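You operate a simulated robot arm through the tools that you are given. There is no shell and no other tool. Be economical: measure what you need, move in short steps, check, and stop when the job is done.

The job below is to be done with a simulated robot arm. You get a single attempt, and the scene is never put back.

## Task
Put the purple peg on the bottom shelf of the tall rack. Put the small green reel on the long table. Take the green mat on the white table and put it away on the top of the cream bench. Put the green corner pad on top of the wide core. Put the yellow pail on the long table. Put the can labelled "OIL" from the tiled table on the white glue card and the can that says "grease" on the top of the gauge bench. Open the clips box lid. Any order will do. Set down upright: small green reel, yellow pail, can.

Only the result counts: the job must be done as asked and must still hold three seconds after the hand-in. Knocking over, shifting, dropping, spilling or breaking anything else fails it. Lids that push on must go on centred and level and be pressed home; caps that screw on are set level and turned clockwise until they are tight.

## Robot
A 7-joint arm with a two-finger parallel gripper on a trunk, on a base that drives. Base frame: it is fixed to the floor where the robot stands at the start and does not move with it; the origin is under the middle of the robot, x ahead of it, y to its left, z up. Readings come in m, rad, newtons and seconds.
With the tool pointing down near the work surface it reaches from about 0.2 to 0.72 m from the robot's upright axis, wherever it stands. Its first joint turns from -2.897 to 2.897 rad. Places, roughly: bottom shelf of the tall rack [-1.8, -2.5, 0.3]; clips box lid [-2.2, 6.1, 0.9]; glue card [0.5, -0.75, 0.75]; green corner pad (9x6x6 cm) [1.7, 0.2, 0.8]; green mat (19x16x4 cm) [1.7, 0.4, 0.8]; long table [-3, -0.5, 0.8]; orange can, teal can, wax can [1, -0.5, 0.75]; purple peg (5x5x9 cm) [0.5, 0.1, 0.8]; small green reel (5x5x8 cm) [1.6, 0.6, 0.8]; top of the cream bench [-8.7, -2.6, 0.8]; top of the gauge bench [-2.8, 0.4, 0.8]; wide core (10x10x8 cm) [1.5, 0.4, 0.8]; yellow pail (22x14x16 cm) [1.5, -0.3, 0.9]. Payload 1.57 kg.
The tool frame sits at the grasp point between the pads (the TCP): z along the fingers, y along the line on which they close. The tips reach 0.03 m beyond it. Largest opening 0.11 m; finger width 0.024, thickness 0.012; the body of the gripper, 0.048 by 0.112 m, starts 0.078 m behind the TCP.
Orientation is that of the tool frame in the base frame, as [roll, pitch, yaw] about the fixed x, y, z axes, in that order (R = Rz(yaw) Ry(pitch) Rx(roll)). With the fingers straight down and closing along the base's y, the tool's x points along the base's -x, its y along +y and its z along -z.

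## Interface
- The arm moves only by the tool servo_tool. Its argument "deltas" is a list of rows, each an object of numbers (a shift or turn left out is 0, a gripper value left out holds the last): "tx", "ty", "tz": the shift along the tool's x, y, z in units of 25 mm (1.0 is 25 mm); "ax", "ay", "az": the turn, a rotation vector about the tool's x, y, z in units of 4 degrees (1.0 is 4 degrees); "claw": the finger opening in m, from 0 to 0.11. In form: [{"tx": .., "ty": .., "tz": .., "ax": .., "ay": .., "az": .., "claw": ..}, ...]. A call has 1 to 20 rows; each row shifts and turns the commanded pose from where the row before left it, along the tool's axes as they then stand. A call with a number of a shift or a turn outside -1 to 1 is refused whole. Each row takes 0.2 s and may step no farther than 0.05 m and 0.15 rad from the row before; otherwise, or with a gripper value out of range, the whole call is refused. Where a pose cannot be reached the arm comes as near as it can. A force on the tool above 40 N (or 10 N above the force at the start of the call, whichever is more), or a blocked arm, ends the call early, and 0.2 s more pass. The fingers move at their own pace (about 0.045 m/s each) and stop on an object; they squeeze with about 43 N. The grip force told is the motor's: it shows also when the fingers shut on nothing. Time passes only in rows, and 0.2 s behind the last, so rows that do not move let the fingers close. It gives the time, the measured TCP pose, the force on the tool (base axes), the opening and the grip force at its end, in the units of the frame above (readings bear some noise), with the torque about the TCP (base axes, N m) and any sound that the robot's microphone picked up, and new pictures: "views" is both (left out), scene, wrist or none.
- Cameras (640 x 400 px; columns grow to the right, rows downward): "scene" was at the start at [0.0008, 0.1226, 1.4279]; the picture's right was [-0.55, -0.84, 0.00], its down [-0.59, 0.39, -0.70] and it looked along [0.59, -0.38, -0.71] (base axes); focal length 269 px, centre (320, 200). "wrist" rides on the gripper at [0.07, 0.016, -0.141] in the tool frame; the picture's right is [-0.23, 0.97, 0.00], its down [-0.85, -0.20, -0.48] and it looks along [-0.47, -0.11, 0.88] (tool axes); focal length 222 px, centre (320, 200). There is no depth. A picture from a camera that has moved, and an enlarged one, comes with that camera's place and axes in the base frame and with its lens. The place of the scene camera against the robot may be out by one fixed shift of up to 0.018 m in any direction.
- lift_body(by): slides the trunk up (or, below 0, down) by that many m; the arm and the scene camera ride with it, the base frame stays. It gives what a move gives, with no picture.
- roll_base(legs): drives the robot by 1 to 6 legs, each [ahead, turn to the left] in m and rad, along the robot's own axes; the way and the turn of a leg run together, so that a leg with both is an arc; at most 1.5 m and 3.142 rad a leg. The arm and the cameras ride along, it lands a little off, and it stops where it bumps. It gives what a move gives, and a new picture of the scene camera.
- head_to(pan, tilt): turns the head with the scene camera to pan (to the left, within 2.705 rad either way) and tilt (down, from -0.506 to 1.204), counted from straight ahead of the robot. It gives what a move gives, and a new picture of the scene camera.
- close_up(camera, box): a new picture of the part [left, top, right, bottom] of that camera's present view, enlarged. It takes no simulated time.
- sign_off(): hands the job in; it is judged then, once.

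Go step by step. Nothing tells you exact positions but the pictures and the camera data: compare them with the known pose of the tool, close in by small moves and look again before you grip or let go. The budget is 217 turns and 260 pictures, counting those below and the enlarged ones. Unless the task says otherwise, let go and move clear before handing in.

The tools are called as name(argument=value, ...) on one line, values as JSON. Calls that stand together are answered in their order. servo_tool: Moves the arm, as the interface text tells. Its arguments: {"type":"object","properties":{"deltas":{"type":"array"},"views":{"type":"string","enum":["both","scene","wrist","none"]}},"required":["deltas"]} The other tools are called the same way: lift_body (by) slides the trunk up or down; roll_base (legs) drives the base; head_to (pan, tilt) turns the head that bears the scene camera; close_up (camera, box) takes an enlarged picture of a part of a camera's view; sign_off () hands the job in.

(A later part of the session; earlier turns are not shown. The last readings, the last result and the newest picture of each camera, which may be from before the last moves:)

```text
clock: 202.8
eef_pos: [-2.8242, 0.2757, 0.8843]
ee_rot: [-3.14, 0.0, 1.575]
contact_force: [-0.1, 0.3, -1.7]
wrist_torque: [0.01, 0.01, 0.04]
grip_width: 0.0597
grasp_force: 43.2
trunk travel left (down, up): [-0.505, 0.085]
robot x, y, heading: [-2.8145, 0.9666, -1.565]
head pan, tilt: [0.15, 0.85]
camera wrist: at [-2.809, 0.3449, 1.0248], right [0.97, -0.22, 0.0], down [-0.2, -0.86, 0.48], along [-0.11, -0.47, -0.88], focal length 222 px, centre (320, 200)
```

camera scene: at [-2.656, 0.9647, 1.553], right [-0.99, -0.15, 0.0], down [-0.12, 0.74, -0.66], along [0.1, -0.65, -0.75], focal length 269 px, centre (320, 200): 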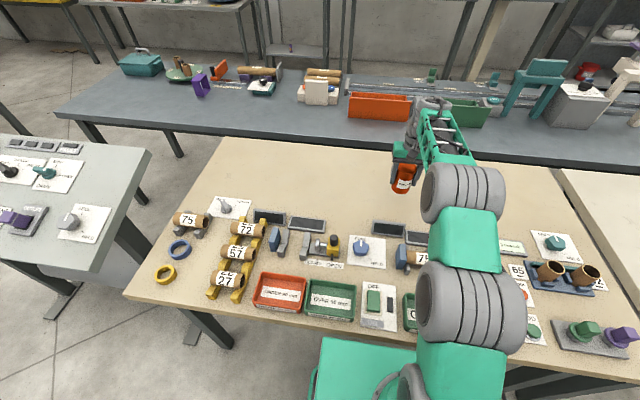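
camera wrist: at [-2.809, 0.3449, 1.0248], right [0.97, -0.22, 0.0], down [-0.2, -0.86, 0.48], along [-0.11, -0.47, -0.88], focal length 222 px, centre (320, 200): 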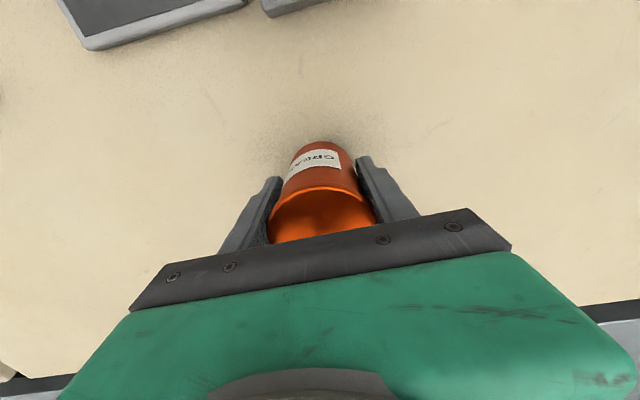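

servo_tool(deltas=[{"tz": 0.12}, {"tz": 0.12}, {}], views="none")

servo_tool(deltas=[{"tz": 0.1}, {"tz": 0.1}, {}], views="none")

servo_tool(deltas=[{"tz": 0.1}, {"tz": 0.1}, {}], views="wrist")

```text
clock: 203.6
eef_pos: [-2.826, 0.2758, 0.8788]
ee_rot: [-3.141, -0.002, 1.575]
contact_force: [-0.4, 0.7, -2.6]
wrist_torque: [0.04, 0.01, 0.01]
grip_width: 0.0599
grasp_force: 42.4
trunk travel left (down, up): [-0.505, 0.085]
robot x, y, heading: [-2.816, 0.9663, -1.566]
head pan, tilt: [0.15, 0.85]
```

```text
clock: 204.4
eef_pos: [-2.826, 0.2751, 0.8776]
ee_rot: [3.14, 0.004, 1.575]
contact_force: [-0.8, 3.3, 15.9]
wrist_torque: [0.51, 0.06, -0.04]
grip_width: 0.0598
grasp_force: 43.2
trunk travel left (down, up): [-0.505, 0.085]
robot x, y, heading: [-2.8118, 0.9716, -1.566]
head pan, tilt: [0.15, 0.85]
```

```text
clock: 205.2
eef_pos: [-2.8253, 0.2743, 0.873]
ee_rot: [-3.14, 0.009, 1.577]
contact_force: [-1.2, -3.8, 29.9]
wrist_torque: [-0.41, 0.08, -0.1]
grip_width: 0.0598
grasp_force: 43.2
trunk travel left (down, up): [-0.505, 0.085]
robot x, y, heading: [-2.8144, 0.9682, -1.565]
head pan, tilt: [0.15, 0.85]
camera wrist: at [-2.8095, 0.3454, 1.0126], right [0.97, -0.22, 0.0], down [-0.2, -0.85, 0.48], along [-0.11, -0.47, -0.87], focal length 222 px, centre (320, 200)
```

wrist: 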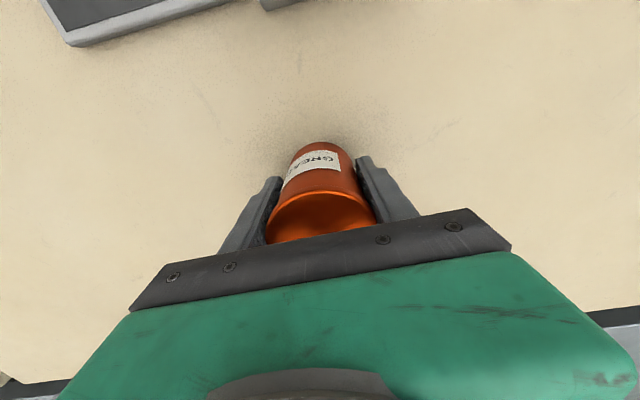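

The can is in contact. I'll relieve, release, rise, and check.

servo_tool(deltas=[{"tz": -0.15}, {"claw": 0.075}, {"claw": 0.09}, {"claw": 0.11}, {}, {"tz": -0.8}, {"tz": -1}, {"tz": -1}, {"tz": -1}, {"tz": -1}, {"tz": -1}, {"tz": -1}, {"tz": -1}, {"tx": 1}, {"tx": 1}, {"tx": 1}, {"tx": 1}, {"tx": 1}, {"tx": 1}])

```text
clock: 209.2
eef_pos: [-2.8264, 0.4254, 1.067]
ee_rot: [-3.141, -0.001, 1.576]
contact_force: [0.0, 0.0, 0.2]
wrist_torque: [0.01, 0.04, 0.01]
grip_width: 0.1101
grasp_force: 0.0
trunk travel left (down, up): [-0.505, 0.085]
robot x, y, heading: [-2.8154, 0.9728, -1.563]
head pan, tilt: [0.15, 0.85]
camera scene: at [-2.656, 0.9655, 1.553], right [-0.99, -0.15, 0.0], down [-0.12, 0.74, -0.66], along [0.1, -0.65, -0.75], focal length 269 px, centre (320, 200)
camera wrist: at [-2.8103, 0.495, 1.2084], right [0.97, -0.22, 0.0], down [-0.2, -0.86, 0.48], along [-0.11, -0.47, -0.88], focal length 222 px, centre (320, 200)
```

scene: 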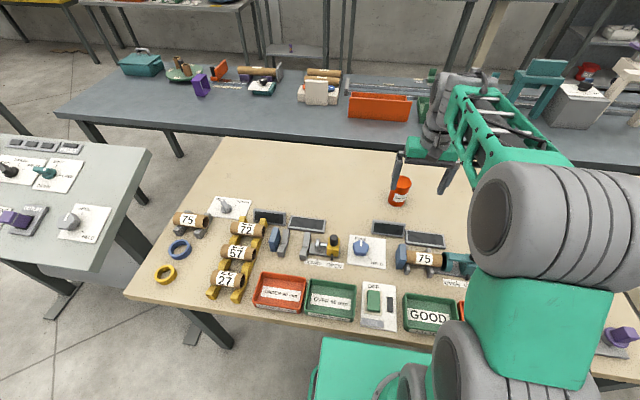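
wrist: 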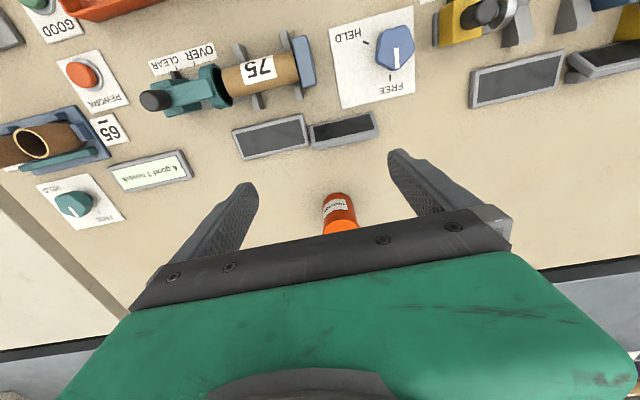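

The grease can stands on the gauge bench. Next is the clips box near (−2.2, 6.1), so I'll drive through the aisle at x≈−0.45.

roll_base(legs=[[-0.38, 0], [0, 1.565], [1.2, 0], [1.15, 0], [0, 1.571], [1.3, 0]])

head_to(pan=0.25, tilt=0.3)

```text
clock: 236.6
eef_pos: [-0.5878, 3.2232, 1.0673]
ee_rot: [3.141, -0.001, -1.492]
contact_force: [0.5, 0.1, -0.3]
wrist_torque: [-0.01, 0.02, 0.01]
grip_width: 0.1098
grasp_force: 0.2
trunk travel left (down, up): [-0.505, 0.085]
robot x, y, heading: [-0.5575, 2.6752, 1.649]
head pan, tilt: [0.15, 0.85]
camera scene: at [-0.7335, 2.6966, 1.553], right [0.97, 0.23, 0.0], down [0.17, -0.73, -0.66], along [-0.15, 0.64, -0.75], focal length 269 px, centre (320, 200)
```

scene: 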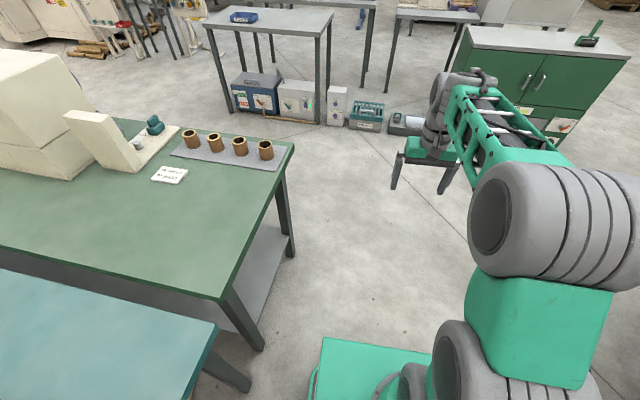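

```text
clock: 237.6
eef_pos: [-0.5895, 3.223, 1.0672]
ee_rot: [3.141, -0.002, -1.491]
contact_force: [-0.8, -0.3, 0.4]
wrist_torque: [0.01, 0.02, 0.0]
grip_width: 0.1101
grasp_force: 0.1
trunk travel left (down, up): [-0.505, 0.085]
robot x, y, heading: [-0.5604, 2.6803, 1.645]
head pan, tilt: [0.25, 0.3]
camera scene: at [-0.7459, 2.7088, 1.6013], right [0.95, 0.32, 0.0], down [0.1, -0.28, -0.95], along [-0.31, 0.9, -0.3], focal length 269 px, centre (320, 200)
```

scene: 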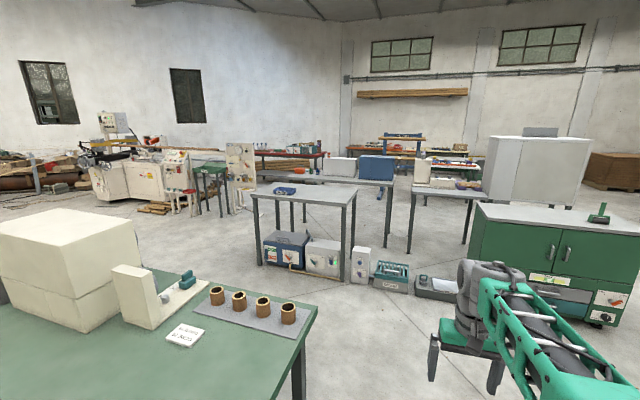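

close_up(camera="scene", box=[240, 130, 500, 300])

close_up(camera="scene", box=[250, 140, 400, 220])

```text
2.35 times, centred on (370, 215) of scene
camera zoom: at [-0.7459, 2.7088, 1.6013], right [0.95, 0.32, 0.0], down [0.1, -0.28, -0.95], along [-0.31, 0.9, -0.3], focal length 633 px, centre (202, 165)
```

zoom: 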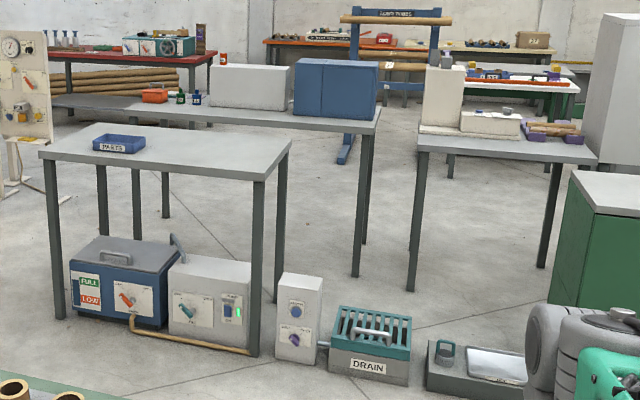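

```text
4.27 times, centred on (325, 180) of scene
camera zoom: at [-0.7459, 2.7088, 1.6013], right [0.95, 0.32, 0.0], down [0.1, -0.28, -0.95], along [-0.31, 0.9, -0.3], focal length 1147 px, centre (299, 285)
```

zoom: 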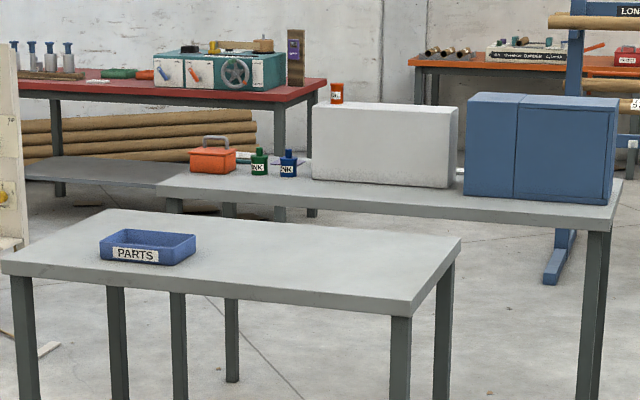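

The orange box with a handle on the far grey table matches the clips box position. I'll drive around the left end of that table for a closer look.

roll_base(legs=[[0.85, -0.078], [0.85, 0], [0, 1.571], [1.2, 0], [1.15, 0], [0, -1.571]])

head_to(pan=-0.3, tilt=0.4)

close_up(camera="scene", box=[240, 110, 440, 230])

```text
clock: 264.8
eef_pos: [-2.8651, 4.9739, 1.0685]
ee_rot: [-3.14, -0.003, -1.588]
contact_force: [-0.2, 0.3, -0.3]
wrist_torque: [-0.01, 0.0, -0.02]
grip_width: 0.11
grasp_force: 0.0
trunk travel left (down, up): [-0.505, 0.085]
robot x, y, heading: [-2.8875, 4.4293, 1.554]
head pan, tilt: [0.25, 0.3]
camera scene: at [-3.0723, 4.4755, 1.6014], right [0.97, 0.23, 0.0], down [0.07, -0.29, -0.96], along [-0.22, 0.93, -0.3], focal length 269 px, centre (320, 200)
```

scene: 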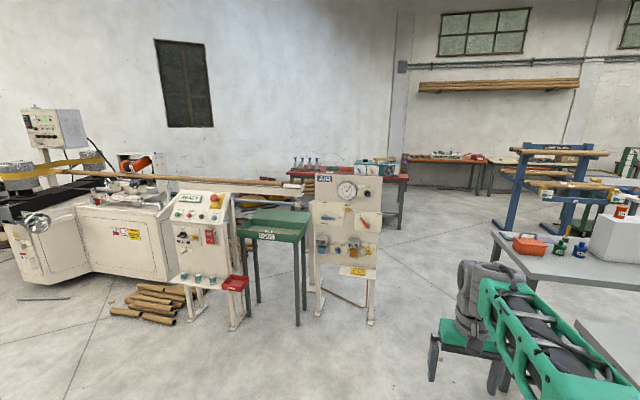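

```text
clock: 265.8
eef_pos: [-2.8658, 4.9741, 1.0672]
ee_rot: [3.14, -0.001, -1.586]
contact_force: [-0.6, 0.4, -0.5]
wrist_torque: [0.0, 0.02, 0.01]
grip_width: 0.11
grasp_force: 0.1
trunk travel left (down, up): [-0.505, 0.085]
robot x, y, heading: [-2.8886, 4.4277, 1.552]
head pan, tilt: [-0.3, 0.4]
camera scene: at [-3.022, 4.4727, 1.5922], right [0.95, -0.31, 0.0], down [-0.12, -0.37, -0.92], along [0.29, 0.88, -0.39], focal length 269 px, centre (320, 200)
```

scene: 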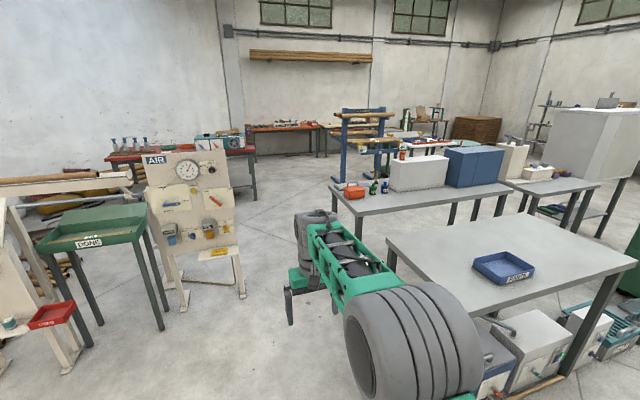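

```text
3.20 times, centred on (340, 170) of scene
camera zoom: at [-3.022, 4.4727, 1.5922], right [0.95, -0.31, 0.0], down [-0.12, -0.37, -0.92], along [0.29, 0.88, -0.39], focal length 860 px, centre (256, 296)
```

zoom: 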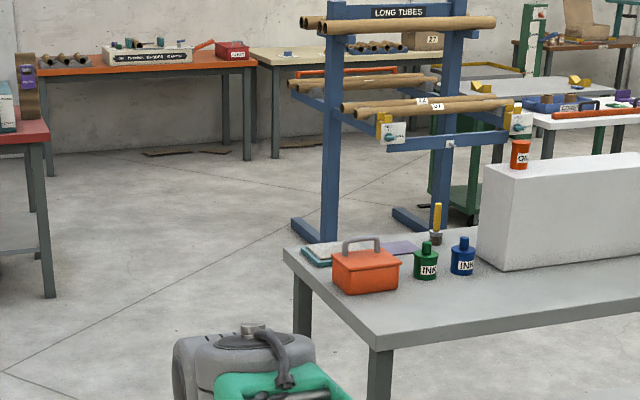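

The box is at about (−2.19, 6.16). I'll get a little nearer to see its label and hinges.

roll_base(legs=[[1.0, 0.03]])

head_to(pan=-0.9, tilt=0.6)

close_up(camera="scene", box=[200, 80, 360, 180])

```text
clock: 270.9
eef_pos: [-2.8876, 5.9734, 1.0677]
ee_rot: [-3.14, -0.002, -1.551]
contact_force: [-0.4, -0.2, 0.5]
wrist_torque: [0.01, -0.01, 0.01]
grip_width: 0.1099
grasp_force: 0.1
trunk travel left (down, up): [-0.505, 0.085]
robot x, y, heading: [-2.8876, 5.4297, 1.592]
head pan, tilt: [-0.3, 0.4]
camera scene: at [-3.0244, 5.4664, 1.5921], right [0.96, -0.28, 0.0], down [-0.11, -0.37, -0.92], along [0.25, 0.89, -0.39], focal length 269 px, centre (320, 200)
```

scene: 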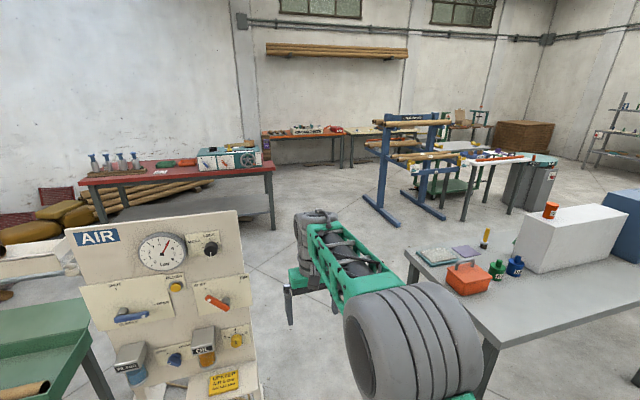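

```text
clock: 271.9
eef_pos: [-2.8875, 5.9733, 1.0671]
ee_rot: [-3.141, -0.002, -1.551]
contact_force: [0.9, 0.1, -1.2]
wrist_torque: [-0.01, -0.06, 0.02]
grip_width: 0.1098
grasp_force: 0.0
trunk travel left (down, up): [-0.505, 0.085]
robot x, y, heading: [-2.8877, 5.4278, 1.596]
head pan, tilt: [-0.901, 0.6]
camera scene: at [-2.9819, 5.4336, 1.574], right [0.64, -0.77, 0.0], down [-0.43, -0.36, -0.83], along [0.64, 0.53, -0.56], focal length 269 px, centre (320, 200)
```

scene: 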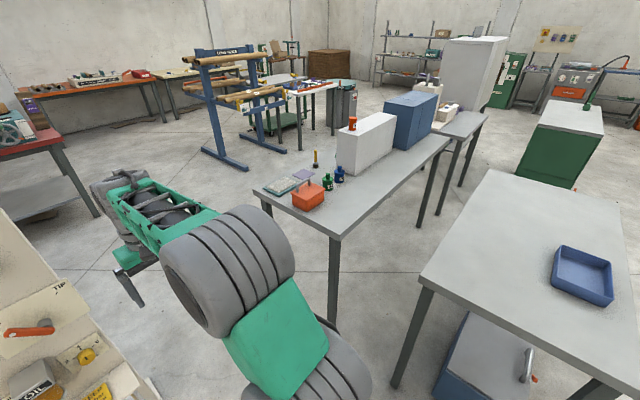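

```text
4.00 times, centred on (280, 130) of scene
camera zoom: at [-2.9819, 5.4336, 1.574], right [0.64, -0.77, 0.0], down [-0.43, -0.36, -0.83], along [0.64, 0.53, -0.56], focal length 1076 px, centre (480, 480)
```

zoom: 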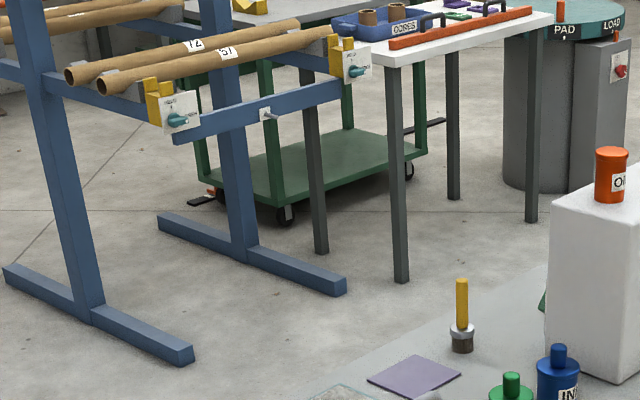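

close_up(camera="scene", box=[250, 150, 370, 225])

```text
5.33 times, centred on (310, 188) of scene
camera zoom: at [-2.9819, 5.4336, 1.574], right [0.64, -0.77, 0.0], down [-0.43, -0.36, -0.83], along [0.64, 0.53, -0.56], focal length 1434 px, centre (373, 267)
```

zoom: 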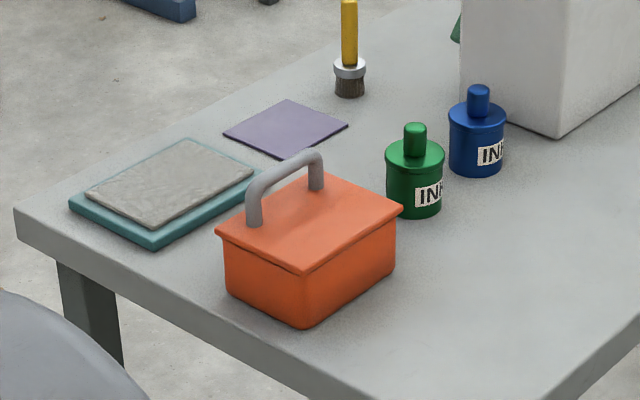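

The lid's handle runs along x at the +y edge (about x −2.17, y 6.21), so the hinge is on the −y edge. I'll stand at the front-left corner, so the hand can roll over with the lid.

roll_base(legs=[[0, -0.554], [0.36, 0], [0, -0.3]])

head_to(pan=0.25, tilt=0.85)

close_up(camera="scene", box=[260, 130, 420, 230])

```text
clock: 276.7
eef_pos: [-2.297, 6.0971, 1.0681]
ee_rot: [3.141, -0.001, -2.4]
contact_force: [0.5, -0.3, 0.3]
wrist_torque: [0.01, 0.01, -0.01]
grip_width: 0.1099
grasp_force: 0.0
trunk travel left (down, up): [-0.505, 0.085]
robot x, y, heading: [-2.7044, 5.738, 0.746]
head pan, tilt: [-0.901, 0.6]
camera scene: at [-2.7752, 5.8095, 1.5739], right [-0.16, -0.99, 0.0], down [-0.56, 0.09, -0.82], along [0.81, -0.13, -0.57], focal length 269 px, centre (320, 200)
```

scene: 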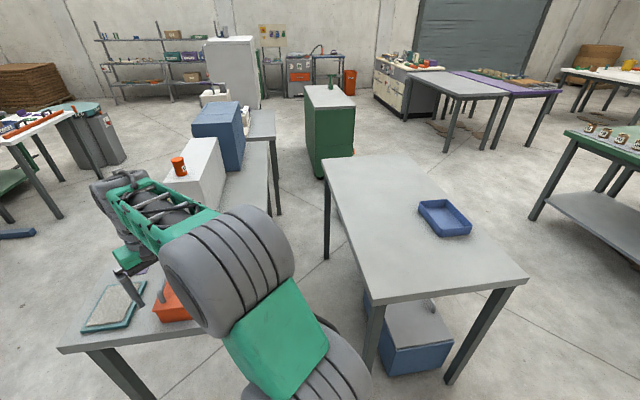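

```text
clock: 278.1
eef_pos: [-2.2976, 6.0966, 1.0669]
ee_rot: [-3.141, 0.001, -2.398]
contact_force: [-0.3, 0.5, -0.1]
wrist_torque: [0.03, 0.0, -0.01]
grip_width: 0.1098
grasp_force: 0.0
trunk travel left (down, up): [-0.505, 0.085]
robot x, y, heading: [-2.7039, 5.7405, 0.743]
head pan, tilt: [0.25, 0.85]
camera scene: at [-2.82, 5.8889, 1.553], right [0.84, -0.55, 0.0], down [-0.41, -0.63, -0.66], along [0.36, 0.55, -0.75], focal length 269 px, centre (320, 200)
```

scene: 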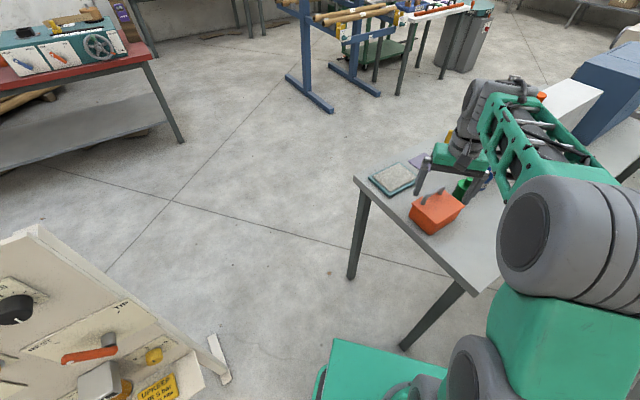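

```text
4.00 times, centred on (340, 180) of scene
camera zoom: at [-2.82, 5.8889, 1.553], right [0.84, -0.55, 0.0], down [-0.41, -0.63, -0.66], along [0.36, 0.55, -0.75], focal length 1076 px, centre (240, 280)
```

zoom: 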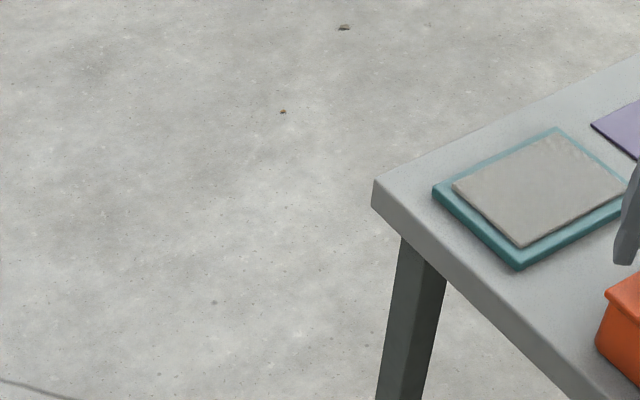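

I'll yaw the tool so the fingers close along base y, move nearly above the handle, and look with the wrist camera.

servo_tool(deltas=[{"az": 0.97}, {"az": 0.97}, {"az": 0.97}, {"az": 0.97}, {"az": 0.97}, {"az": 0.97}, {"az": 0.97}, {"az": 0.97}, {"az": 0.97}, {"az": 0.97}, {"az": 0.94}, {"tx": -0.8, "ty": 0.9}, {"tx": -0.8, "ty": 0.9}, {"tx": -0.8, "ty": 0.9}, {"tx": -0.8, "ty": 0.9}, {"ty": 0.6}, {}])

```text
clock: 281.7
eef_pos: [-2.2179, 6.2035, 1.0674]
ee_rot: [-3.141, -0.001, -3.137]
contact_force: [-0.3, 0.0, -0.2]
wrist_torque: [-0.03, 0.0, -0.04]
grip_width: 0.1101
grasp_force: 0.1
trunk travel left (down, up): [-0.505, 0.085]
robot x, y, heading: [-2.7046, 5.7379, 0.741]
head pan, tilt: [0.25, 0.85]
camera scene: at [-2.8202, 5.889, 1.553], right [0.84, -0.55, 0.0], down [-0.41, -0.63, -0.66], along [0.36, 0.55, -0.75], focal length 269 px, centre (320, 200)
camera wrist: at [-2.2883, 6.2182, 1.2074], right [0.23, 0.97, 0.0], down [0.86, -0.2, 0.48], along [0.47, -0.11, -0.88], focal length 222 px, centre (320, 200)
```

scene: 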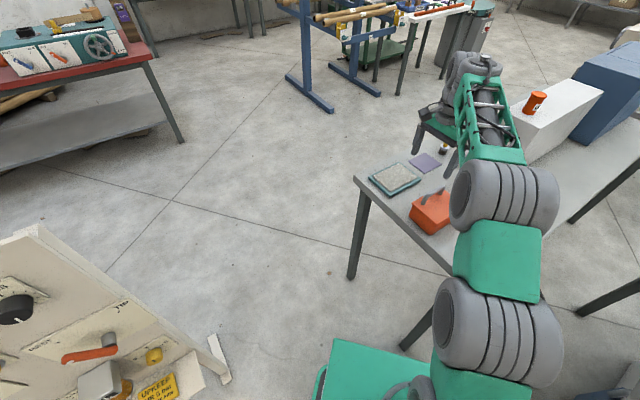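
wrist: 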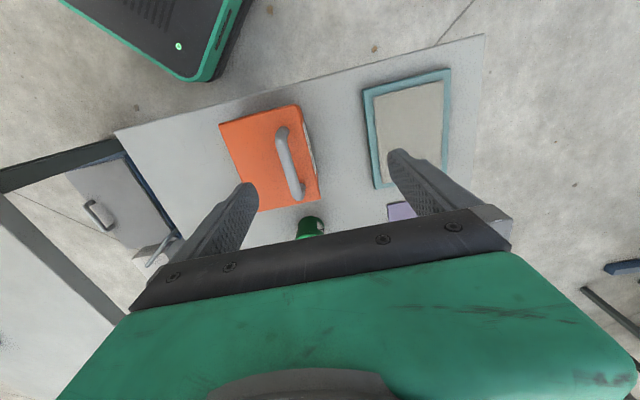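

The wrist view puts the handle at about (−2.20, 6.16). I'll centre on it and descend part way with a narrower opening.

servo_tool(deltas=[{"tx": -0.35, "ty": -0.88, "claw": 0.06}, {"tx": -0.35, "ty": -0.88}, {"tz": 0.9}, {"tz": 0.9}, {"tz": 0.9}, {}], views="wrist")

```text
clock: 283.1
eef_pos: [-2.2, 6.1575, 0.9997]
ee_rot: [-3.141, 0.001, -3.139]
contact_force: [-0.5, -0.5, 0.2]
wrist_torque: [0.01, 0.02, -0.01]
grip_width: 0.0599
grasp_force: 0.1
trunk travel left (down, up): [-0.505, 0.085]
robot x, y, heading: [-2.7112, 5.7347, 0.741]
head pan, tilt: [0.25, 0.85]
camera wrist: at [-2.2697, 6.1743, 1.1409], right [0.23, 0.97, 0.0], down [0.86, -0.2, 0.48], along [0.47, -0.11, -0.88], focal length 222 px, centre (320, 200)
```

wrist: 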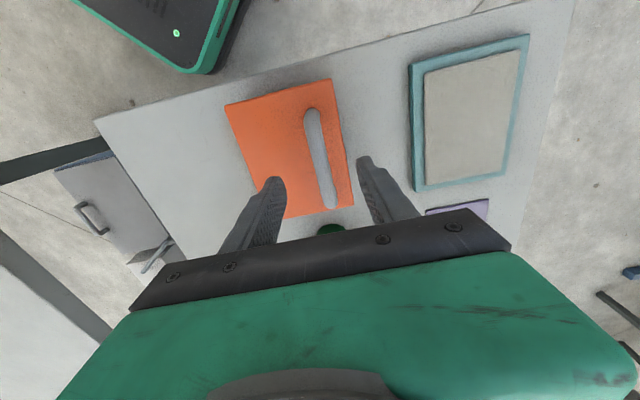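

Triangulated, the handle's top is at z≈0.944 and y≈6.161. I'll descend and grip it.

servo_tool(deltas=[{"ty": 0.16, "tx": 0.2}, {"tz": 0.9}, {"tz": 0.9}, {"tz": 0.75}, {"claw": 0.02}, {"claw": 0.0}, {}, {}, {}], views="wrist")

```text
clock: 284.2
eef_pos: [-2.2025, 6.1627, 0.9504]
ee_rot: [3.132, 0.015, 3.14]
contact_force: [-5.9, -16.4, 19.1]
wrist_torque: [-1.2, 0.43, -0.09]
grip_width: 0.055
grasp_force: 8.2
trunk travel left (down, up): [-0.505, 0.085]
robot x, y, heading: [-2.7076, 5.7362, 0.743]
head pan, tilt: [0.25, 0.85]
stopped in row 5: the force on the tool passed its limit at 43 N (the readings are from after the stop); the commanded pose is now the measured one
camera wrist: at [-2.2749, 6.1764, 1.0902], right [0.23, 0.97, 0.01], down [0.85, -0.21, 0.49], along [0.48, -0.1, -0.87], focal length 222 px, centre (320, 200)
```

wrist: 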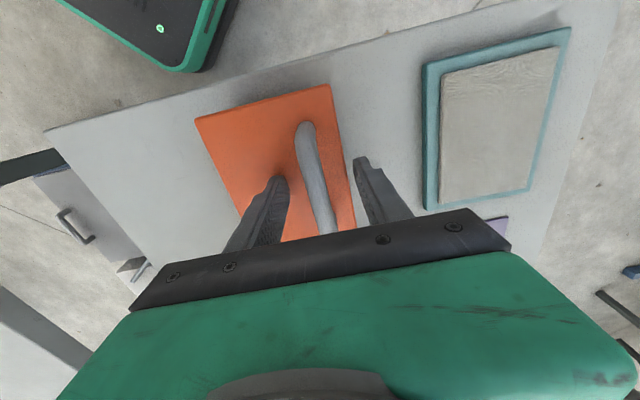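

A fingertip touched the lid at z≈0.92. I'll raise slightly and close on the handle.

servo_tool(deltas=[{"tz": -0.35}, {"ty": -0.1}, {}], views="wrist")

close_up(camera="wrist", box=[180, 60, 420, 260])

close_up(camera="scene", box=[390, 120, 510, 250])

```text
clock: 285.0
eef_pos: [-2.2017, 6.1621, 0.9541]
ee_rot: [3.132, 0.009, -3.138]
contact_force: [0.1, -0.7, 0.6]
wrist_torque: [0.0, -0.01, 0.01]
grip_width: 0.0202
grasp_force: 0.1
trunk travel left (down, up): [-0.505, 0.085]
robot x, y, heading: [-2.7066, 5.7385, 0.747]
head pan, tilt: [0.25, 0.85]
camera wrist: at [-2.274, 6.1774, 1.0947], right [0.22, 0.97, 0.01], down [0.85, -0.2, 0.49], along [0.48, -0.1, -0.87], focal length 222 px, centre (320, 200)
```

wrist: 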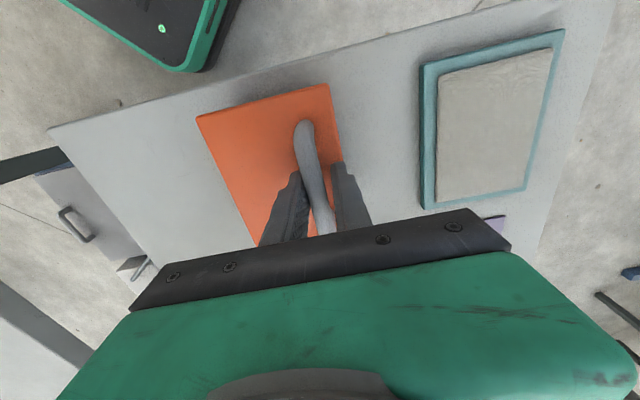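

```text
2.00 times, centred on (300, 160) of wrist
camera zoom: at [-2.274, 6.1774, 1.0947], right [0.22, 0.97, 0.01], down [0.85, -0.2, 0.49], along [0.48, -0.1, -0.87], focal length 444 px, centre (360, 280)
```

zoom: 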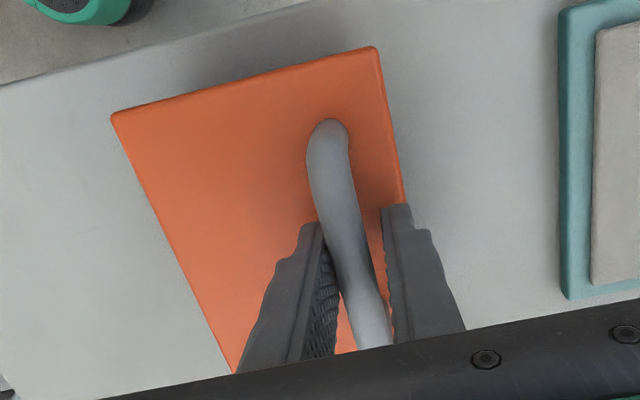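

```text
3.08 times, centred on (450, 185) of scene
camera zoom: at [-2.8203, 5.8887, 1.553], right [0.84, -0.54, 0.0], down [-0.41, -0.63, -0.66], along [0.36, 0.55, -0.75], focal length 827 px, centre (-80, 246)
```

zoom: 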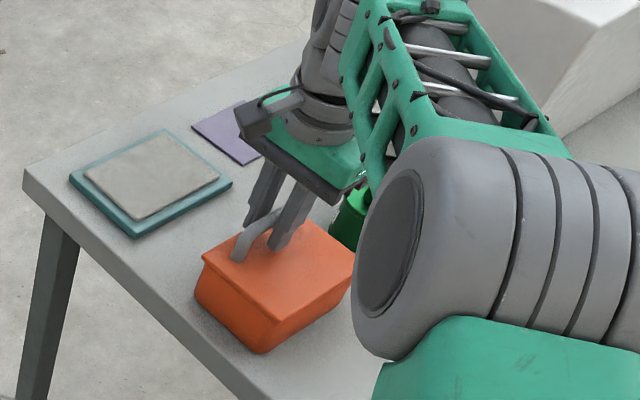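

The fingers straddle the handle. I'll close fully.

servo_tool(deltas=[{"claw": 0.0}, {}, {}], views="wrist")

```text
clock: 285.8
eef_pos: [-2.2018, 6.1605, 0.9549]
ee_rot: [3.133, 0.011, 3.14]
contact_force: [-1.1, -9.6, -1.3]
wrist_torque: [0.01, 0.16, -0.07]
grip_width: 0.0135
grasp_force: 29.9
trunk travel left (down, up): [-0.505, 0.085]
robot x, y, heading: [-2.707, 5.7367, 0.74]
head pan, tilt: [0.25, 0.85]
camera wrist: at [-2.2737, 6.1757, 1.0946], right [0.23, 0.97, 0.01], down [0.85, -0.2, 0.49], along [0.47, -0.1, -0.87], focal length 222 px, centre (320, 200)
```

wrist: 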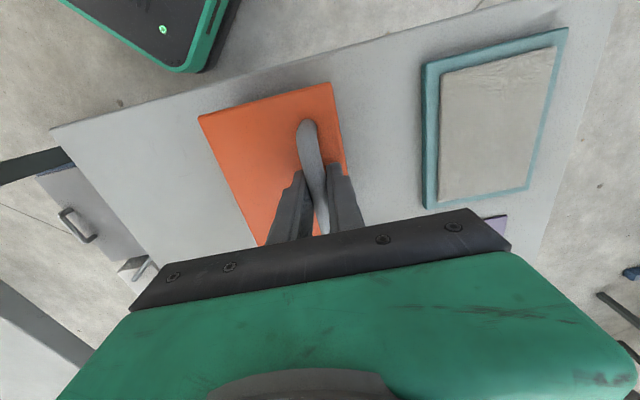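

The handle is gripped. I'll swing it rigidly about the hinge in 4° steps, first 16°.

servo_tool(deltas=[{"ty": -0.12, "tz": -0.24, "ax": -1}, {"ty": -0.12, "tz": -0.24, "ax": -1}, {"ty": -0.12, "tz": -0.24, "ax": -1}, {"ty": -0.12, "tz": -0.24, "ax": -1}, {}])

close_up(camera="scene", box=[390, 120, 510, 250])

```text
clock: 287.0
eef_pos: [-2.2017, 6.1463, 0.9746]
ee_rot: [2.855, 0.007, -3.141]
contact_force: [-6.3, -16.1, -17.5]
wrist_torque: [0.06, -0.11, -0.17]
grip_width: 0.0134
grasp_force: 30.2
trunk travel left (down, up): [-0.505, 0.085]
robot x, y, heading: [-2.7096, 5.7392, 0.74]
head pan, tilt: [0.25, 0.85]
camera scene: at [-2.8196, 5.8877, 1.553], right [0.84, -0.55, 0.0], down [-0.41, -0.63, -0.66], along [0.36, 0.55, -0.75], focal length 269 px, centre (320, 200)
camera wrist: at [-2.2733, 6.1214, 1.1141], right [0.23, 0.93, 0.28], down [0.85, -0.33, 0.41], along [0.47, 0.14, -0.87], focal length 222 px, centre (320, 200)
```

scene: 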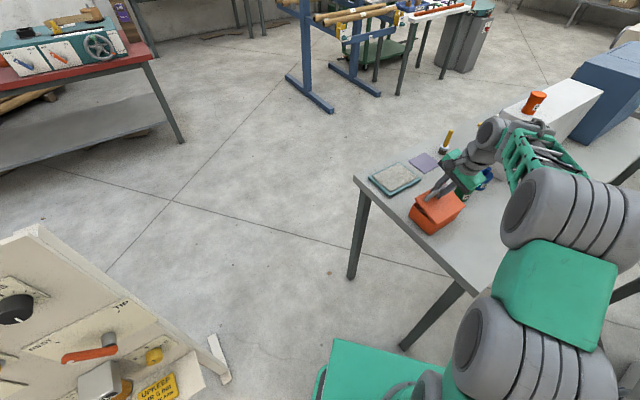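
wrist: 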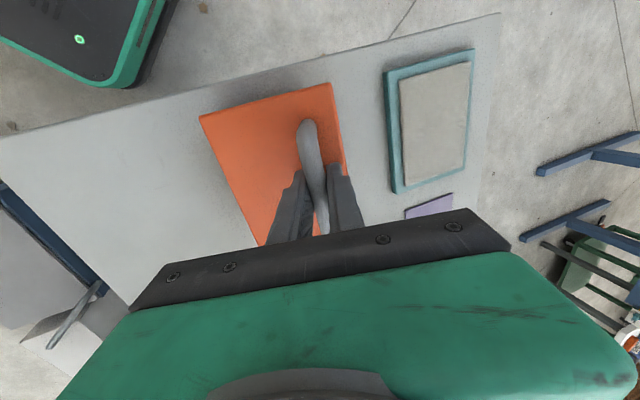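

```text
3.08 times, centred on (450, 185) of scene
camera zoom: at [-2.8196, 5.8877, 1.553], right [0.84, -0.55, 0.0], down [-0.41, -0.63, -0.66], along [0.36, 0.55, -0.75], focal length 827 px, centre (-80, 246)
```

zoom: 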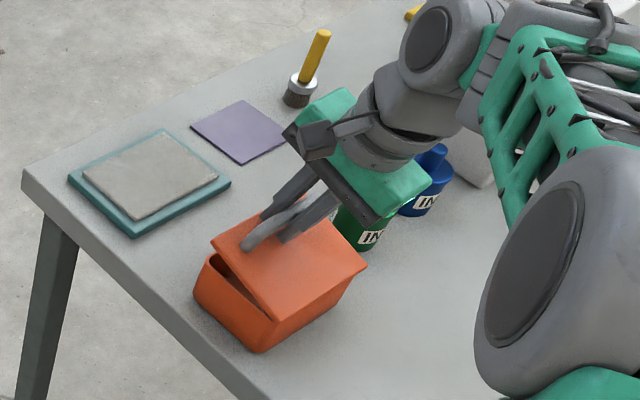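

The lid is opening correctly about the −y hinge. I'll continue.

servo_tool(deltas=[{"ty": -0.12, "tz": -0.24, "ax": -1}, {"ty": -0.12, "tz": -0.24, "ax": -1}, {"ty": -0.12, "tz": -0.24, "ax": -1}, {"ty": -0.12, "tz": -0.24, "ax": -1}, {"ty": -0.12, "tz": -0.24, "ax": -1}, {}], views="none")

close_up(camera="scene", box=[390, 120, 510, 250])

```text
clock: 288.3
eef_pos: [-2.2031, 6.1187, 0.9949]
ee_rot: [2.513, 0.004, 3.138]
contact_force: [4.1, -2.3, -7.0]
wrist_torque: [0.03, -0.74, -0.49]
grip_width: 0.0134
grasp_force: 29.3
trunk travel left (down, up): [-0.505, 0.085]
robot x, y, heading: [-2.7082, 5.7405, 0.744]
head pan, tilt: [0.25, 0.85]
stopped in row 6: the force on the tool passed its limit at 41 N (the readings are from after the stop); the commanded pose is now the measured one
```

```text
3.08 times, centred on (450, 185) of scene
camera zoom: at [-2.819, 5.8892, 1.5537], right [0.84, -0.55, 0.0], down [-0.41, -0.63, -0.66], along [0.36, 0.55, -0.75], focal length 827 px, centre (-80, 246)
```

zoom: 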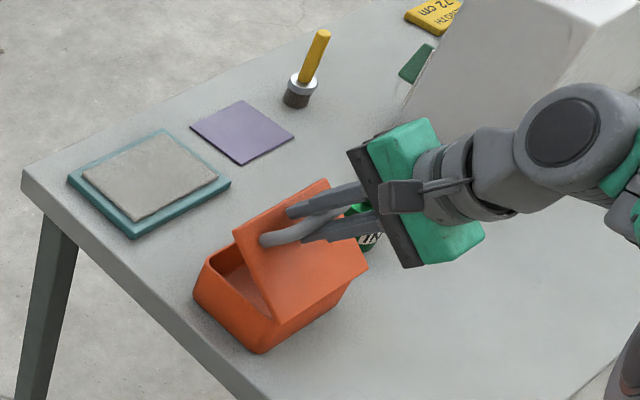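

The arc is on track. The stress has been reset, so I'll continue in short sets.

servo_tool(deltas=[{"ty": -0.12, "tz": -0.24, "ax": -1}, {"ty": -0.12, "tz": -0.24, "ax": -1}, {"ty": -0.12, "tz": -0.24, "ax": -1}, {"ty": -0.12, "tz": -0.24, "ax": -1}], views="none")

servo_tool(deltas=[{"ty": -0.12, "tz": -0.24, "ax": -1}, {"ty": -0.12, "tz": -0.24, "ax": -1}, {"ty": -0.12, "tz": -0.24, "ax": -1}, {"ty": -0.12, "tz": -0.24, "ax": -1}], views="scene")

close_up(camera="scene", box=[390, 120, 510, 250])

```text
clock: 289.3
eef_pos: [-2.2028, 6.0959, 1.0015]
ee_rot: [2.234, -0.001, 3.14]
contact_force: [9.8, -3.4, -24.6]
wrist_torque: [-0.02, -0.23, -0.05]
grip_width: 0.0134
grasp_force: 30.1
trunk travel left (down, up): [-0.505, 0.085]
robot x, y, heading: [-2.7076, 5.7361, 0.745]
head pan, tilt: [0.25, 0.85]
```

```text
clock: 290.4
eef_pos: [-2.2023, 6.067, 1.0011]
ee_rot: [1.965, -0.003, 3.137]
contact_force: [5.6, 0.8, -13.8]
wrist_torque: [-0.12, -0.4, -0.48]
grip_width: 0.0132
grasp_force: 30.3
trunk travel left (down, up): [-0.505, 0.085]
robot x, y, heading: [-2.7067, 5.7389, 0.742]
head pan, tilt: [0.25, 0.85]
stopped in row 4: the force on the tool passed its limit at 43 N (the readings are from after the stop); the commanded pose is now the measured one
camera scene: at [-2.8181, 5.8893, 1.5537], right [0.84, -0.54, 0.0], down [-0.41, -0.63, -0.66], along [0.36, 0.55, -0.75], focal length 269 px, centre (320, 200)
```

scene: 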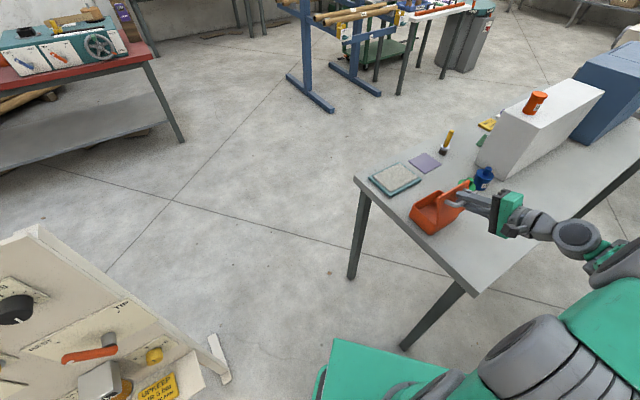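

```text
3.08 times, centred on (450, 185) of scene
camera zoom: at [-2.8181, 5.8893, 1.5537], right [0.84, -0.54, 0.0], down [-0.41, -0.63, -0.66], along [0.36, 0.55, -0.75], focal length 827 px, centre (-80, 246)
```

zoom: 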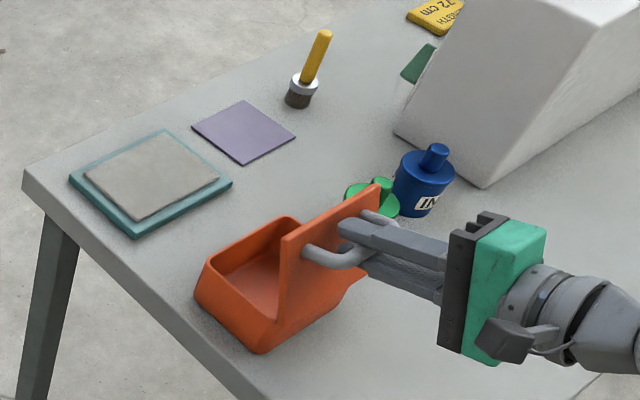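

The lid is about 67° open. I'll continue past vertical in short sets, trimming the arc slightly.

servo_tool(deltas=[{"ty": -0.22, "tz": -0.24, "ax": -1}, {"ty": -0.14, "tz": -0.24, "ax": -1}, {"ty": -0.14, "tz": -0.24, "ax": -1}], views="none")

servo_tool(deltas=[{"ty": -0.14, "tz": -0.24, "ax": -1}, {"ty": -0.14, "tz": -0.24, "ax": -1}, {"ty": -0.14, "tz": -0.24, "ax": -1}], views="none")

servo_tool(deltas=[{"ty": -0.14, "tz": -0.24, "ax": -1}, {"ty": -0.14, "tz": -0.24, "ax": -1}], views="none")

close_up(camera="scene", box=[390, 120, 550, 260])

```text
clock: 291.1
eef_pos: [-2.2025, 6.0536, 0.9982]
ee_rot: [1.801, -0.003, -3.137]
contact_force: [0.5, 5.7, -18.8]
wrist_torque: [-0.09, -0.08, 0.46]
grip_width: 0.0134
grasp_force: 30.2
out of reach, approached as far as the arm can: row 3
trunk travel left (down, up): [-0.505, 0.085]
robot x, y, heading: [-2.7069, 5.741, 0.75]
head pan, tilt: [0.25, 0.85]
```

```text
clock: 291.9
eef_pos: [-2.2022, 6.0542, 0.9977]
ee_rot: [1.802, -0.007, -3.14]
contact_force: [-11.2, 10.3, -30.0]
wrist_torque: [0.0, -0.08, 0.42]
grip_width: 0.0136
grasp_force: 30.3
out of reach, approached as far as the arm can: row 1, 2, 3
trunk travel left (down, up): [-0.505, 0.085]
robot x, y, heading: [-2.7076, 5.7383, 0.747]
head pan, tilt: [0.25, 0.85]
```

```text
clock: 292.6
eef_pos: [-2.213, 6.052, 0.998]
ee_rot: [1.763, 0.005, 3.139]
contact_force: [23.2, -4.6, 12.4]
wrist_torque: [0.07, 0.36, -0.2]
grip_width: 0.0138
grasp_force: 31.0
out of reach, approached as far as the arm can: row 1, 2
trunk travel left (down, up): [-0.505, 0.085]
robot x, y, heading: [-2.7072, 5.7401, 0.743]
head pan, tilt: [0.25, 0.85]
```

```text
2.86 times, centred on (470, 190) of scene
camera zoom: at [-2.8171, 5.8875, 1.554], right [0.84, -0.55, 0.0], down [-0.41, -0.63, -0.66], along [0.36, 0.55, -0.75], focal length 768 px, centre (-109, 229)
```

zoom: 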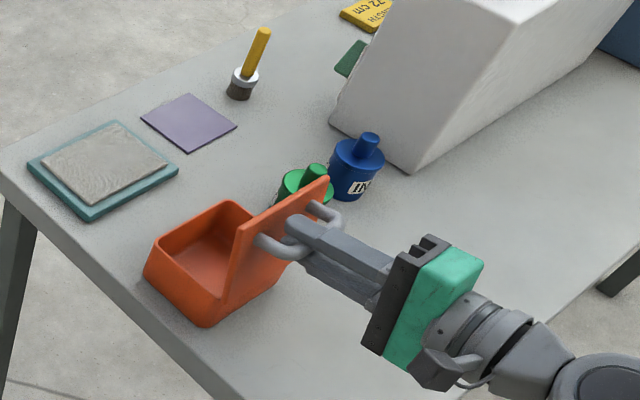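

The wrist limit is reached at about 79°. I'll check the resting state before finishing the swing by translation only.

servo_tool(deltas=[{"tz": -0.2, "ty": -0.1}, {}], views="none")

```text
clock: 293.1
eef_pos: [-2.2157, 6.0455, 0.9947]
ee_rot: [1.763, 0.001, 3.139]
contact_force: [16.2, -10.0, 24.4]
wrist_torque: [0.15, 0.1, 0.16]
grip_width: 0.0136
grasp_force: 30.2
trunk travel left (down, up): [-0.505, 0.085]
robot x, y, heading: [-2.707, 5.7387, 0.744]
head pan, tilt: [0.25, 0.85]
```

servo_tool(deltas=[{"tz": -0.4, "ty": 0.05, "tx": -0.3}, {"tz": -0.3, "ty": -0.2}, {}], views="none")

close_up(camera="scene", box=[390, 120, 550, 260])

```text
clock: 293.9
eef_pos: [-2.2143, 6.0312, 0.9865]
ee_rot: [1.772, -0.001, 3.14]
contact_force: [-3.4, -3.5, 1.3]
wrist_torque: [-0.15, -0.09, -0.26]
grip_width: 0.0133
grasp_force: 30.0
out of reach, approached as far as the arm can: row 2
trunk travel left (down, up): [-0.505, 0.085]
robot x, y, heading: [-2.7006, 5.7376, 0.747]
head pan, tilt: [0.25, 0.85]
```

```text
2.86 times, centred on (470, 190) of scene
camera zoom: at [-2.8207, 5.8879, 1.5529], right [0.84, -0.54, 0.0], down [-0.41, -0.63, -0.66], along [0.36, 0.55, -0.75], focal length 768 px, centre (-109, 229)
```

zoom: 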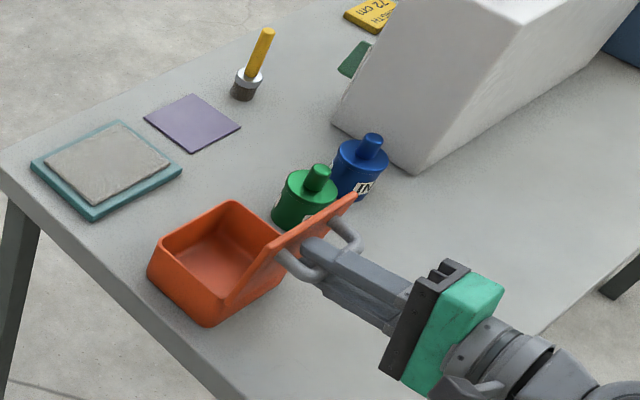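

The lid is now past vertical and unloaded. I'll nudge it a bit further, then release and withdraw.

servo_tool(deltas=[{"tz": -0.2, "ty": -0.2}, {}, {"claw": 0.02}, {"claw": 0.035}, {"claw": 0.045}, {}], views="none")

close_up(camera="scene", box=[390, 120, 550, 260])

```text
clock: 295.4
eef_pos: [-2.218, 6.027, 0.9799]
ee_rot: [1.772, 0.0, 3.139]
contact_force: [-0.3, -0.2, -1.0]
wrist_torque: [0.02, -0.01, -0.01]
grip_width: 0.0451
grasp_force: 0.1
out of reach, approached as far as the arm can: row 1
trunk travel left (down, up): [-0.505, 0.085]
robot x, y, heading: [-2.7065, 5.7353, 0.745]
head pan, tilt: [0.25, 0.85]
```

```text
2.86 times, centred on (470, 190) of scene
camera zoom: at [-2.8202, 5.8884, 1.553], right [0.84, -0.54, 0.0], down [-0.41, -0.63, -0.66], along [0.36, 0.55, -0.75], focal length 768 px, centre (-109, 229)
```

zoom: 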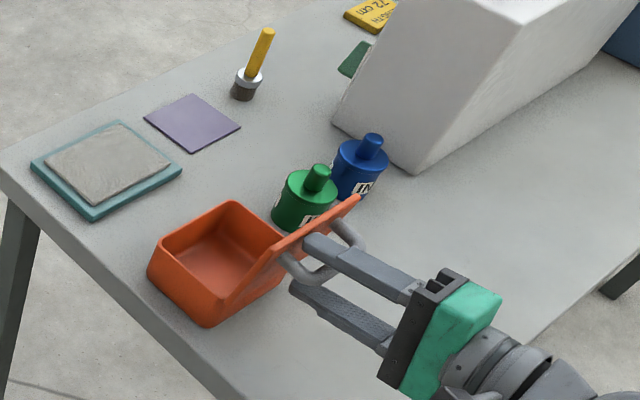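

The lid stays open by itself. I'll withdraw the fingers from the handle.

servo_tool(deltas=[{"tz": -0.5}, {"tz": -0.5}, {"tz": -0.6}, {"tz": -0.6}, {}])

close_up(camera="scene", box=[390, 120, 550, 260])

```text
clock: 296.6
eef_pos: [-2.2183, 6.0265, 0.9809]
ee_rot: [1.771, 0.0, 3.14]
contact_force: [0.2, 0.7, -0.3]
wrist_torque: [-0.03, -0.04, -0.02]
grip_width: 0.0449
grasp_force: 0.0
out of reach, approached as far as the arm can: row 1, 2, 3, 4
trunk travel left (down, up): [-0.505, 0.085]
robot x, y, heading: [-2.7075, 5.7392, 0.748]
head pan, tilt: [0.25, 0.85]
camera scene: at [-2.8201, 5.8884, 1.553], right [0.84, -0.54, 0.0], down [-0.41, -0.63, -0.66], along [0.36, 0.55, -0.75], focal length 269 px, centre (320, 200)
camera wrist: at [-2.2886, 5.8918, 1.0242], right [0.23, 0.19, 0.95], down [0.85, -0.51, -0.1], along [0.47, 0.84, -0.28], focal length 222 px, centre (320, 200)
```

scene: 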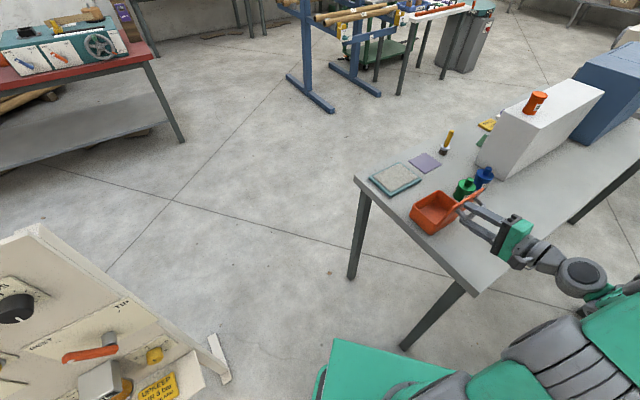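
wrist: 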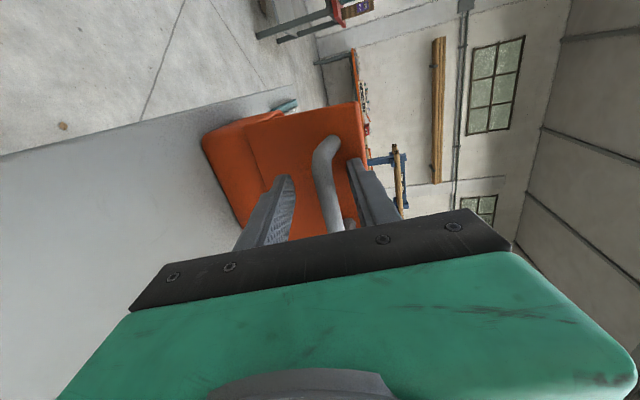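

```text
2.86 times, centred on (470, 190) of scene
camera zoom: at [-2.8201, 5.8884, 1.553], right [0.84, -0.54, 0.0], down [-0.41, -0.63, -0.66], along [0.36, 0.55, -0.75], focal length 768 px, centre (-109, 229)
```

zoom: 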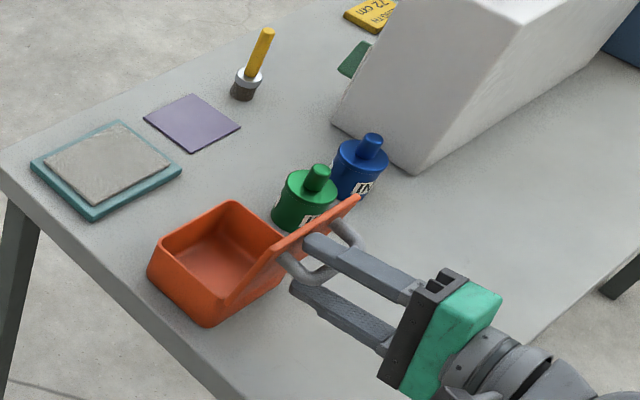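

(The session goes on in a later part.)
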